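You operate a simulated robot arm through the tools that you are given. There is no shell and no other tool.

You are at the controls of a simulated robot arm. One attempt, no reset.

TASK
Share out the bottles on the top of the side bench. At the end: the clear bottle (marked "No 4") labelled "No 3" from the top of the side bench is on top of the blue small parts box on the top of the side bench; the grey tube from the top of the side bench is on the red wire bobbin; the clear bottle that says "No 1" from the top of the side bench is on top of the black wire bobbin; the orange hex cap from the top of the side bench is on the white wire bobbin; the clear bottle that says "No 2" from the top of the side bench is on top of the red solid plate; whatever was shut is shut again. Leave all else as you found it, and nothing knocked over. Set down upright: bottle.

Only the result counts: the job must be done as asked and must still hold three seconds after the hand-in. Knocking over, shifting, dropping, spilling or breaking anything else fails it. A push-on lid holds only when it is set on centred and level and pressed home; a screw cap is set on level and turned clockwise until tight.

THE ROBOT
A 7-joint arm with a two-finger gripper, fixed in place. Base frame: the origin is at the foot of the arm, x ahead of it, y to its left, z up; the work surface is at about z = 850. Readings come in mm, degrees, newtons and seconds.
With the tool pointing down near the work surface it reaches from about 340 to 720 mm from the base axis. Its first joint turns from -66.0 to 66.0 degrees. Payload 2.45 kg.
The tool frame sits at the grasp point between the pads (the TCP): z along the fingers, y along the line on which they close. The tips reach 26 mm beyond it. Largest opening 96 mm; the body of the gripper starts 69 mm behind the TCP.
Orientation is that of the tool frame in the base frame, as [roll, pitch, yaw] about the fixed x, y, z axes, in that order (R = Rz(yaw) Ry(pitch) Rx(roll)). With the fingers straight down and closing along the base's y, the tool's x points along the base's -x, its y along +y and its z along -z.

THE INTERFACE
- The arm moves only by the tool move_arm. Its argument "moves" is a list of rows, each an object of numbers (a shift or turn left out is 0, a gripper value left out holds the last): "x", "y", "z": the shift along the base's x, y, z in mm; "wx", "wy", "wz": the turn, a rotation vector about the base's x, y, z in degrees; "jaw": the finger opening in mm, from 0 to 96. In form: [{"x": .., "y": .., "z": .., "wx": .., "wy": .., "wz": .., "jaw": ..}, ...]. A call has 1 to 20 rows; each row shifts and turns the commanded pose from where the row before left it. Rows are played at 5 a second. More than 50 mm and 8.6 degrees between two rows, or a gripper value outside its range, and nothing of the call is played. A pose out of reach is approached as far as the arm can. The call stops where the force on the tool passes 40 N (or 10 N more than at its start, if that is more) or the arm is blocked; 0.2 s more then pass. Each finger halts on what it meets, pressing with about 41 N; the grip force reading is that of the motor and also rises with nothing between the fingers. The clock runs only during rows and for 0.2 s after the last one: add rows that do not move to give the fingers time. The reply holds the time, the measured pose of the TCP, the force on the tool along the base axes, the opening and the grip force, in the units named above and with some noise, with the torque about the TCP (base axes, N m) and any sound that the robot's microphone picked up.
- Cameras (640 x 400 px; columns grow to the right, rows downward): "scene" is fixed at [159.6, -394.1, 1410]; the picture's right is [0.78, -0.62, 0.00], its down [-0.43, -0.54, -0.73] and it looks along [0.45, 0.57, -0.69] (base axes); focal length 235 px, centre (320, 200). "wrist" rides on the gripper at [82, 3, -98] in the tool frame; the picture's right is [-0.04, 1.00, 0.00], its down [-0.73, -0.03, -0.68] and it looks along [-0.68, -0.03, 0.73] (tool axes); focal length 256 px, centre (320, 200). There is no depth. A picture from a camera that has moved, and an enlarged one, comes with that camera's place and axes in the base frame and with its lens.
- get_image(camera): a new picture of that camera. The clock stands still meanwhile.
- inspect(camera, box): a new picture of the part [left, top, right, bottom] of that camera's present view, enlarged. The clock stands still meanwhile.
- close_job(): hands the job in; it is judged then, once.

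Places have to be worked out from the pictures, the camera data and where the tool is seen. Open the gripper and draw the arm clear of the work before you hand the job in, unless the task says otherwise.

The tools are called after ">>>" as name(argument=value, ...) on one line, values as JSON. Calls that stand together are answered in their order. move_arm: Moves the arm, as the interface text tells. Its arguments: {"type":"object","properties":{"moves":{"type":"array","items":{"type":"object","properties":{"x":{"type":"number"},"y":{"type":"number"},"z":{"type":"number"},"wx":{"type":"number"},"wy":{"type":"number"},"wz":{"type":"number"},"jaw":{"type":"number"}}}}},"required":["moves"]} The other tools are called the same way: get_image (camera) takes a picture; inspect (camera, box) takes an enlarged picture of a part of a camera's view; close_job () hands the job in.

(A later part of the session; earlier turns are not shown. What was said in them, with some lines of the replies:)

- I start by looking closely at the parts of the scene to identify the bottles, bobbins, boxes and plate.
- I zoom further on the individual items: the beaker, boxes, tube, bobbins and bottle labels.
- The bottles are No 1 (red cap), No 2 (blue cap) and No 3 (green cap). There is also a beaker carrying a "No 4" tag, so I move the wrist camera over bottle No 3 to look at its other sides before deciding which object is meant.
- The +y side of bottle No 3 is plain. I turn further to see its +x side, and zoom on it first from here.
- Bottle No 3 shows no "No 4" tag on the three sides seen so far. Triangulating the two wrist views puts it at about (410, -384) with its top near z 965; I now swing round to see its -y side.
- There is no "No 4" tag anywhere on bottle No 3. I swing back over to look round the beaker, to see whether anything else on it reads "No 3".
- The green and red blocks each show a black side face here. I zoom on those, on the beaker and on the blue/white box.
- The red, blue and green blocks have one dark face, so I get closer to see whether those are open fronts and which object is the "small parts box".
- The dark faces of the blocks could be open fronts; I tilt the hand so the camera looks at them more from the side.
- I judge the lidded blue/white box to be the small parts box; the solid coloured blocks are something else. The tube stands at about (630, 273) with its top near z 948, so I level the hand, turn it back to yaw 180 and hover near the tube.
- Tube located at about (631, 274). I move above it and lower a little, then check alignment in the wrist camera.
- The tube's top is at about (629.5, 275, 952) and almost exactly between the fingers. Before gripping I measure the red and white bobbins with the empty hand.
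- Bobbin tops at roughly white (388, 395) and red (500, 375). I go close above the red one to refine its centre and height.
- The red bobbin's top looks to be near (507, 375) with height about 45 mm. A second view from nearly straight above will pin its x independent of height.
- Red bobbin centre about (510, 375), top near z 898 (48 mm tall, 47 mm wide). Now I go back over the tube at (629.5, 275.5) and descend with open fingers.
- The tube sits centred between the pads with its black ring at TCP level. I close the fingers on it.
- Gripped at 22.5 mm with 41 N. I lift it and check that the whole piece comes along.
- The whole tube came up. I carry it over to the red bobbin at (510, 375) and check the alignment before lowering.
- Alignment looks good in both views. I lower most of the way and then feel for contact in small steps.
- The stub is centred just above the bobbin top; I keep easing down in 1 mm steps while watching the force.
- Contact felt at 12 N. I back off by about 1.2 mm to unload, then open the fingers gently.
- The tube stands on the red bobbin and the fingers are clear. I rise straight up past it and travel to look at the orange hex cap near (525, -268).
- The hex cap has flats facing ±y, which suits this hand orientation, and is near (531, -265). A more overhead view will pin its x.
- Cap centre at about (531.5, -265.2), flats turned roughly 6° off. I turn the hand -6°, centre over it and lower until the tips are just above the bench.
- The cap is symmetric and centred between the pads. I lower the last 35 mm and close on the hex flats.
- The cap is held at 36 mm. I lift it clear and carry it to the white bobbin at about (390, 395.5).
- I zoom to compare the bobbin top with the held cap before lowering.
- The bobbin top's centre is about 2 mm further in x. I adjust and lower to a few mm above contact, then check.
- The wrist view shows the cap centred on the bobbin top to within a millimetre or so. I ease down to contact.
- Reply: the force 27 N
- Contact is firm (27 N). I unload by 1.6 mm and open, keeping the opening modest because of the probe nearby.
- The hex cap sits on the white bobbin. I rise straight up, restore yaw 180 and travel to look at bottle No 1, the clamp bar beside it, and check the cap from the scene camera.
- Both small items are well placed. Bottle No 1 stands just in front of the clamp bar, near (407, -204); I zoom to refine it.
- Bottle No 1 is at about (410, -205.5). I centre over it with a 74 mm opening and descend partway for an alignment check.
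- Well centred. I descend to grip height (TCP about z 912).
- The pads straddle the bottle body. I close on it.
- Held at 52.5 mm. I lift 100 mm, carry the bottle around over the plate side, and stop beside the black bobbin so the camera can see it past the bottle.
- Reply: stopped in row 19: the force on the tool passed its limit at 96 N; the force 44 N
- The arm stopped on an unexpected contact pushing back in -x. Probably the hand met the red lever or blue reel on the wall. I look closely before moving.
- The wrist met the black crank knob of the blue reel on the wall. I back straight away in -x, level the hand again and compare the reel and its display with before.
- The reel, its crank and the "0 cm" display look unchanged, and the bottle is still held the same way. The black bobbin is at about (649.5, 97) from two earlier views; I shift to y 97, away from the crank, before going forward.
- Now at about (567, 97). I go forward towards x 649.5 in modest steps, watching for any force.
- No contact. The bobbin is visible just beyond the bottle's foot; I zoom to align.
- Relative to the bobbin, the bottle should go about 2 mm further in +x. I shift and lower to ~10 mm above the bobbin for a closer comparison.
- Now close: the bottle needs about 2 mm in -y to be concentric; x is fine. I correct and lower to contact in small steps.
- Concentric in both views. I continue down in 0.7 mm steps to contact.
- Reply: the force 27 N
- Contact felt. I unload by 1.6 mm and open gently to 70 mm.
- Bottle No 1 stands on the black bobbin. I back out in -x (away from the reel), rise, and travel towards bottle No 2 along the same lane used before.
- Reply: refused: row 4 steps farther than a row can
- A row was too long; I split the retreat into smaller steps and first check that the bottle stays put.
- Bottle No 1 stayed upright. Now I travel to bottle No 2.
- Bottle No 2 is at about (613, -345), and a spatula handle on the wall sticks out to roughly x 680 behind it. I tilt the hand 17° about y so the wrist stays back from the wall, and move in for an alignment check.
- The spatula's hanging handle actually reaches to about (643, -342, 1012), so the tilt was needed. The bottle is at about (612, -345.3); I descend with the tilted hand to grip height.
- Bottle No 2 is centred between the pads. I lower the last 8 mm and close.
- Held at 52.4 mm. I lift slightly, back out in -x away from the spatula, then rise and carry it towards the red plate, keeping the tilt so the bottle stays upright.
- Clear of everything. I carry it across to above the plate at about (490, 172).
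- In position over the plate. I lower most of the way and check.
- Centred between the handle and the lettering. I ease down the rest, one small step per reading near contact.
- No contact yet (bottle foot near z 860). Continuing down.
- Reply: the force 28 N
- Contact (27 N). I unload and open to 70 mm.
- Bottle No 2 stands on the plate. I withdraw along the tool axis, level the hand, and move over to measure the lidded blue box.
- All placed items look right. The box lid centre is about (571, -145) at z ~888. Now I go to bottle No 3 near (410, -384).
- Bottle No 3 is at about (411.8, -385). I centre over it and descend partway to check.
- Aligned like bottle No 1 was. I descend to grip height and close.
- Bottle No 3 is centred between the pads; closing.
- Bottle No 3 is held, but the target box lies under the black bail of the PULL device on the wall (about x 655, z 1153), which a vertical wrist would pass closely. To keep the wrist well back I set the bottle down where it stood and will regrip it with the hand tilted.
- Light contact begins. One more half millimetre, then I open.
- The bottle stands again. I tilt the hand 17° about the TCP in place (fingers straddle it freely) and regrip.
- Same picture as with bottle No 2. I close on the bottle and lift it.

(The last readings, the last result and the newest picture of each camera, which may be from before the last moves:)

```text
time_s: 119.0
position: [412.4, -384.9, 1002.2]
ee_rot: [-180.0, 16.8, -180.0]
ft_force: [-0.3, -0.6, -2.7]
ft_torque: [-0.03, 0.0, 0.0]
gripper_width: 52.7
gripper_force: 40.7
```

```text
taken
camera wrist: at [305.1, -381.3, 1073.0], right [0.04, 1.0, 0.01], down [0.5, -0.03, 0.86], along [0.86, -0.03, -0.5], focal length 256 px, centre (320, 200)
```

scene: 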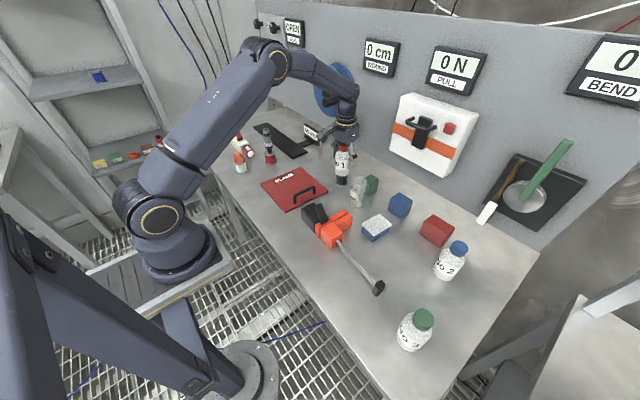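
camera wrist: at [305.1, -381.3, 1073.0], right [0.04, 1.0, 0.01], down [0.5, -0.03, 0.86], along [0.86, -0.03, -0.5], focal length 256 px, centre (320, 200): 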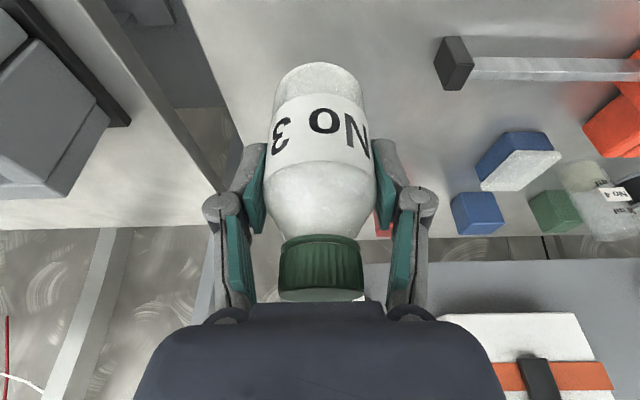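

Regripped and lifted. I carry it to above the blue box at about (570, -145).

>>> move_arm(moves=[{"x": 26, "y": 40}, {"x": 26, "y": 40}, {"x": 26, "y": 40}, {"x": 26, "y": 40}, {"x": 26, "y": 40}, {}])

>>> get_image(camera="wrist")

>>> inspect(camera="scene", box=[330, 90, 480, 260])

```text
time_s: 120.4
position: [541.7, -186.0, 1003.7]
ee_rot: [179.9, 16.9, -179.9]
ft_force: [0.8, 0.7, -2.3]
ft_torque: [-0.03, -0.03, -0.05]
gripper_width: 52.9
gripper_force: 40.7
```

```text
taken
camera wrist: at [434.9, -181.4, 1073.8], right [0.04, 1.0, 0.01], down [0.5, -0.03, 0.86], along [0.86, -0.03, -0.5], focal length 256 px, centre (320, 200)
```

wrist: 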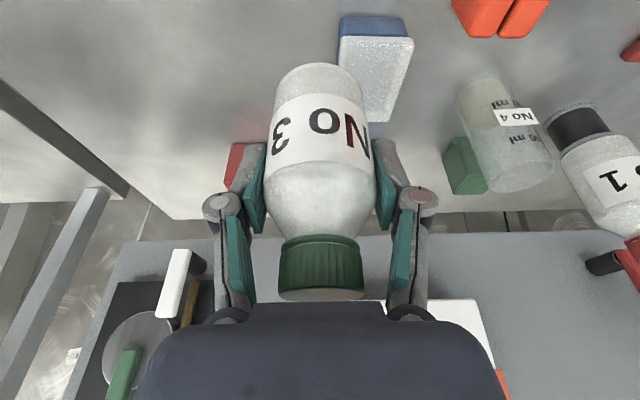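

```text
2.35 times, centred on (405, 175) of scene
camera zoom: at [159.7, -394.1, 1410.0], right [0.78, -0.62, 0.0], down [-0.43, -0.54, -0.73], along [0.45, 0.57, -0.69], focal length 554 px, centre (120, 259)
```

zoom: 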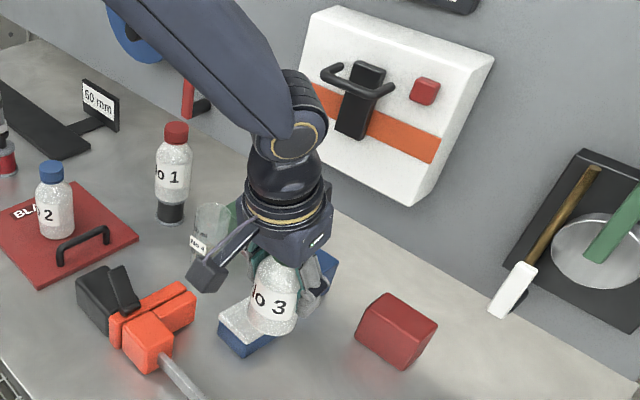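

The lid measures about x 534-610, y -170 to -119, centre (571.5, -144.5). I move over it and lower to ~15 mm above.

>>> move_arm(moves=[{"x": 14.4, "y": 20.4}, {"x": 14.4, "y": 20.4}, {"z": -18}, {"z": -18}, {}])

>>> inspect(camera="wrist", box=[230, 0, 410, 140])

>>> inspect(camera="scene", box=[350, 160, 430, 250])

```text
time_s: 121.6
position: [569.9, -145.2, 965.0]
ee_rot: [180.0, 17.0, -179.9]
ft_force: [1.1, 0.4, -1.1]
ft_torque: [-0.05, 0.02, -0.03]
gripper_width: 52.9
gripper_force: 41.2
```

```text
2.86 times, centred on (320, 70) of wrist
camera zoom: at [463.1, -140.9, 1035.6], right [0.04, 1.0, 0.01], down [0.5, -0.03, 0.86], along [0.86, -0.03, -0.5], focal length 731 px, centre (320, 571)
```

zoom: 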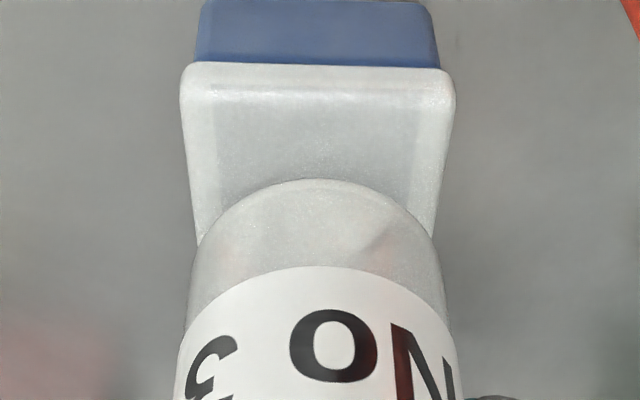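

```text
4.44 times, centred on (390, 205) of scene
camera zoom: at [159.6, -394.1, 1410.0], right [0.78, -0.62, 0.0], down [-0.43, -0.54, -0.73], along [0.45, 0.57, -0.69], focal length 1046 px, centre (9, 178)
```

zoom: 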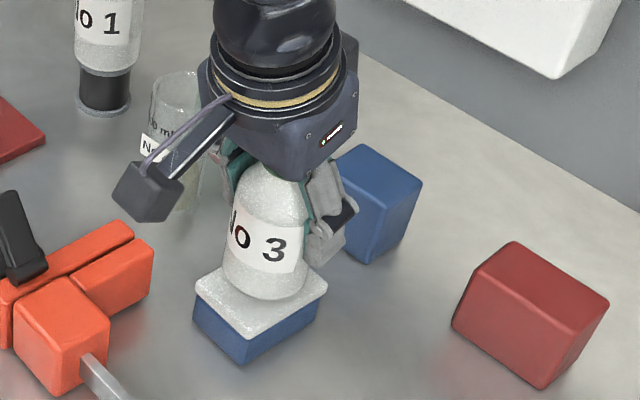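

The bottle is centred over the lid in both views. I ease it down.

>>> move_arm(moves=[{"z": -5}, {"z": -4}, {}])

>>> move_arm(moves=[{"z": -1.5}, {}])

```text
time_s: 122.4
position: [568.8, -145.0, 956.1]
ee_rot: [180.0, 17.0, -180.0]
ft_force: [-0.4, 0.0, -2.0]
ft_torque: [-0.04, 0.01, 0.01]
gripper_width: 52.8
gripper_force: 41.2
```

```text
time_s: 123.0
position: [570.9, -145.6, 954.6]
ee_rot: [-180.0, 16.9, -179.9]
ft_force: [0.3, 0.6, -2.1]
ft_torque: [0.01, -0.04, 0.01]
gripper_width: 52.8
gripper_force: 40.8
```

No contact yet; continuing one step at a time.

>>> move_arm(moves=[{"z": -1}, {}])

>>> move_arm(moves=[{"z": -1}, {}])

```text
time_s: 123.6
position: [569.6, -143.7, 953.7]
ee_rot: [-180.0, 17.0, -179.9]
ft_force: [0.0, -0.1, -1.4]
ft_torque: [-0.03, -0.01, 0.03]
gripper_width: 52.8
gripper_force: 41.0
```

```text
time_s: 124.2
position: [570.2, -144.2, 955.2]
ee_rot: [-179.9, 17.1, -179.9]
ft_force: [-3.3, -0.6, 13.3]
ft_torque: [-0.04, 0.27, 0.03]
gripper_width: 52.5
gripper_force: 40.7
```

Contact at 13 N. I unload slightly and open.

>>> move_arm(moves=[{"z": 0.6}, {}])

>>> move_arm(moves=[{"jaw": 54.5}, {"jaw": 58}, {"jaw": 64}, {"jaw": 70}, {}, {}])

>>> get_image(camera="wrist")

>>> inspect(camera="scene", box=[350, 160, 430, 250])

```text
time_s: 124.8
position: [569.9, -144.9, 954.4]
ee_rot: [-179.8, 17.1, -179.8]
ft_force: [1.4, -2.6, 9.9]
ft_torque: [-0.22, -0.05, 0.01]
gripper_width: 52.8
gripper_force: 41.1
```

```text
time_s: 126.2
position: [569.6, -143.0, 953.6]
ee_rot: [179.9, 17.1, -179.9]
ft_force: [-0.3, 1.1, 0.0]
ft_torque: [0.02, 0.02, 0.02]
gripper_width: 69.9
gripper_force: 0.0
```

```text
taken
camera wrist: at [463.6, -140.1, 1024.7], right [0.04, 1.0, 0.01], down [0.5, -0.03, 0.86], along [0.86, -0.03, -0.5], focal length 256 px, centre (320, 200)
```

wrist: 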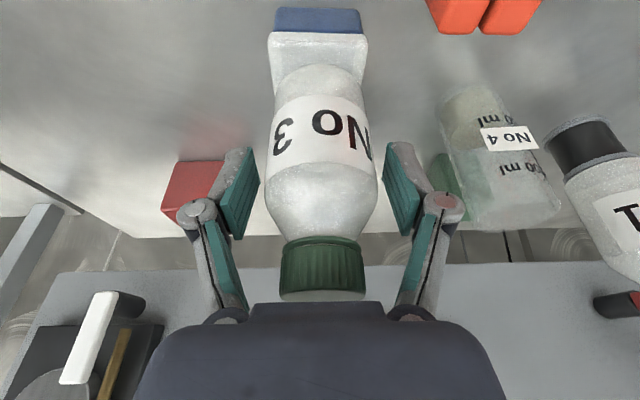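

```text
4.44 times, centred on (390, 205) of scene
camera zoom: at [159.6, -394.1, 1410.0], right [0.78, -0.62, 0.0], down [-0.43, -0.54, -0.73], along [0.45, 0.57, -0.69], focal length 1046 px, centre (9, 178)
```

zoom: 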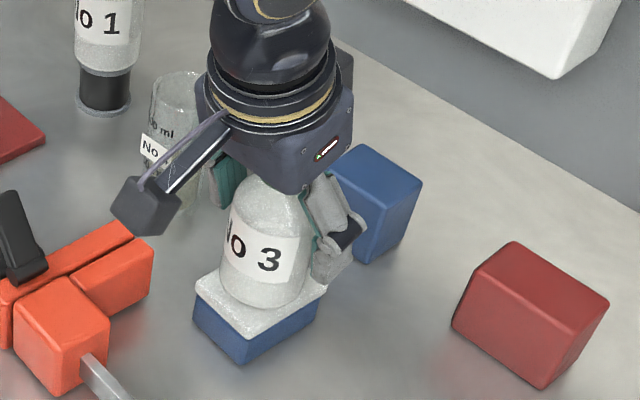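

Bottle No 3 stands on the lidded blue box. I withdraw along the tool axis, level the hand and draw the arm back to a clear place.

>>> move_arm(moves=[{"x": -5, "z": 17}, {"x": -9, "z": 30}, {"x": -11, "z": 36}, {"x": -12, "z": 38}, {"x": -30, "z": 15, "wy": 8.5}, {"x": -40, "z": 10, "wy": 8.5}, {"x": -30}, {}])

>>> get_image(camera="scene")

>>> get_image(camera="wrist")

```text
time_s: 128.0
position: [433.0, -144.5, 1099.9]
ee_rot: [-180.0, -0.1, -179.9]
ft_force: [-0.6, 0.4, 0.1]
ft_torque: [0.01, 0.05, 0.0]
gripper_width: 70.0
gripper_force: 0.0
```

```text
taken
```

scene: 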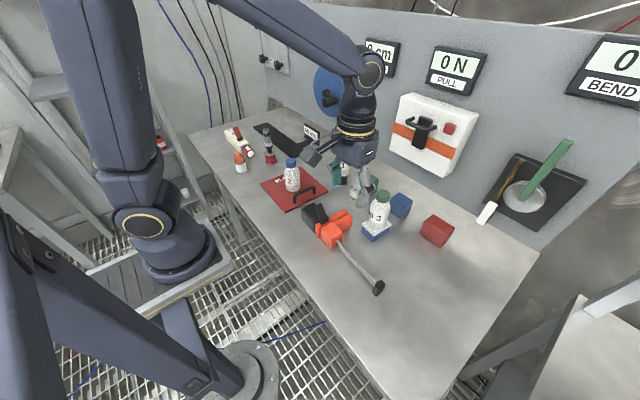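

```text
taken
camera wrist: at [353.0, -140.8, 1199.0], right [0.04, 1.0, 0.0], down [0.73, -0.03, 0.68], along [0.68, -0.03, -0.74], focal length 256 px, centre (320, 200)
```

wrist: 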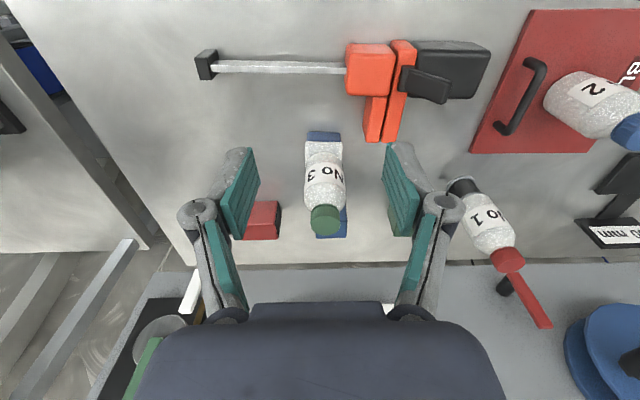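

I draw the arm off to the side and check every item and the wall devices in close-up.

>>> move_arm(moves=[{"y": -40, "z": 10}, {"y": -40, "z": 10}, {"y": -40, "z": 10}, {"y": -40, "z": 10}, {"y": -20, "z": 10}, {"jaw": 90}, {}])

>>> inspect(camera="scene", box=[225, 110, 385, 220])

>>> inspect(camera="scene", box=[320, 140, 460, 300])

>>> inspect(camera="scene", box=[280, 10, 440, 160])

>>> get_image(camera="scene")

```text
time_s: 129.6
position: [432.7, -325.5, 1149.9]
ee_rot: [180.0, -0.1, -179.9]
ft_force: [-0.4, 0.3, 0.3]
ft_torque: [-0.03, -0.02, -0.01]
gripper_width: 89.9
gripper_force: 0.1
```

```text
3.64 times, centred on (305, 165) of scene
camera zoom: at [159.6, -394.1, 1410.0], right [0.78, -0.62, 0.0], down [-0.43, -0.54, -0.73], along [0.45, 0.57, -0.69], focal length 856 px, centre (374, 327)
```

zoom: 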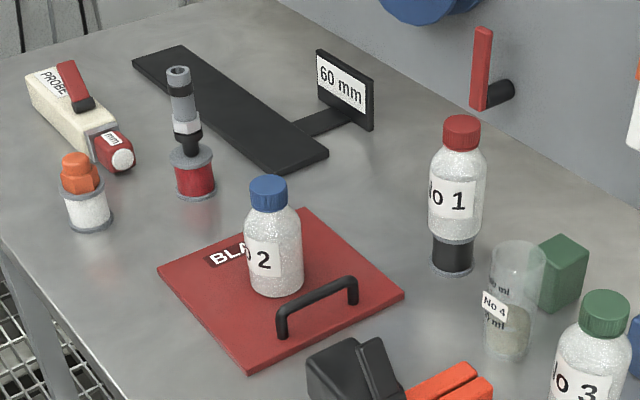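

```text
2.50 times, centred on (390, 220) of scene
camera zoom: at [159.6, -394.1, 1410.0], right [0.78, -0.62, 0.0], down [-0.43, -0.54, -0.73], along [0.45, 0.57, -0.69], focal length 588 px, centre (145, 150)
```

zoom: 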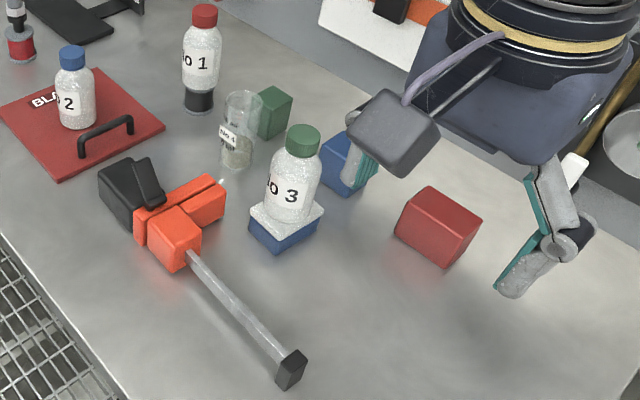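

```text
2.67 times, centred on (360, 85) of scene
camera zoom: at [159.6, -394.1, 1410.0], right [0.78, -0.62, 0.0], down [-0.43, -0.54, -0.73], along [0.45, 0.57, -0.69], focal length 628 px, centre (213, 507)
```

zoom: 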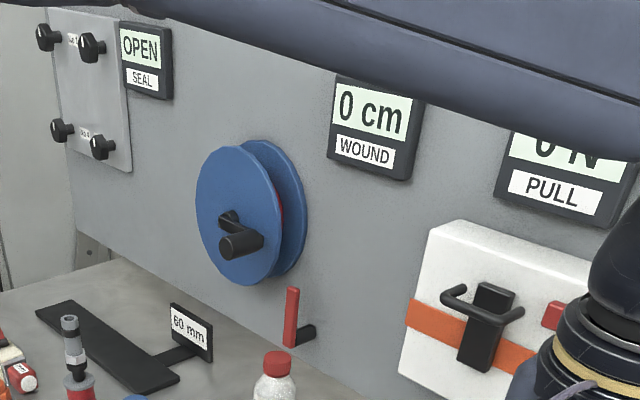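

```text
taken
```

scene: 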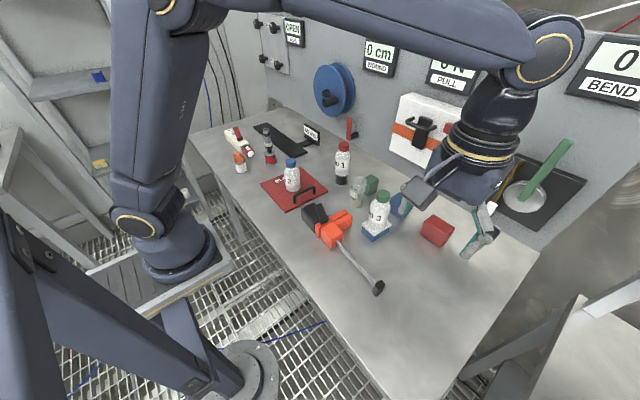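

Every item is where it was asked for:
- **Grey tube:** on the red bobbin.
- **Hex cap:** on the white bobbin.
- **Bottle No 1:** on the black bobbin.
- **Bottle No 2:** on the red plate.
- **Bottle No 3:** on the lidded blue box.

The bottles are upright with caps on. The reel I bumped still reads 0 cm with its crank as before. The gripper is open and the arm is clear, so I hand the job in.

>>> close_job()

```text
The job is handed in.
```

I finished the share-out and handed the job in. In the last pictures everything stood where you asked, and the bottles were upright with their caps on.

| Item | Now on |
|---|---|
| Bottle "No 3" | blue small parts box |
| Grey tube | red wire bobbin |
| Bottle "No 1" | black wire bobbin |
| Orange hex cap | white wire bobbin |
| Bottle "No 2" | red solid plate |

- **Which bottle for the blue box:** the task said marked "No 4" but labelled "No 3". No bottle carries a "No 4" mark; only the beaker does. I moved the bottle labelled "No 3" and left the beaker alone.
- **Which blue box:** there are two blue objects. I took the one with the white lid as the small parts box, not the plain blue block.
- **One collision:** while carrying bottle No 1, the wrist hit the crank of the blue reel on the wall, peaking at 96 N. I backed off straight away. The display still reads 0 cm, the crank looks unmoved, and the bottle did not slip.
- **Bottle No 3 gripped twice:** I lifted it, set it back where it stood, and gripped it again with the hand tilted. This kept the wrist clear of the handle on the PULL device.
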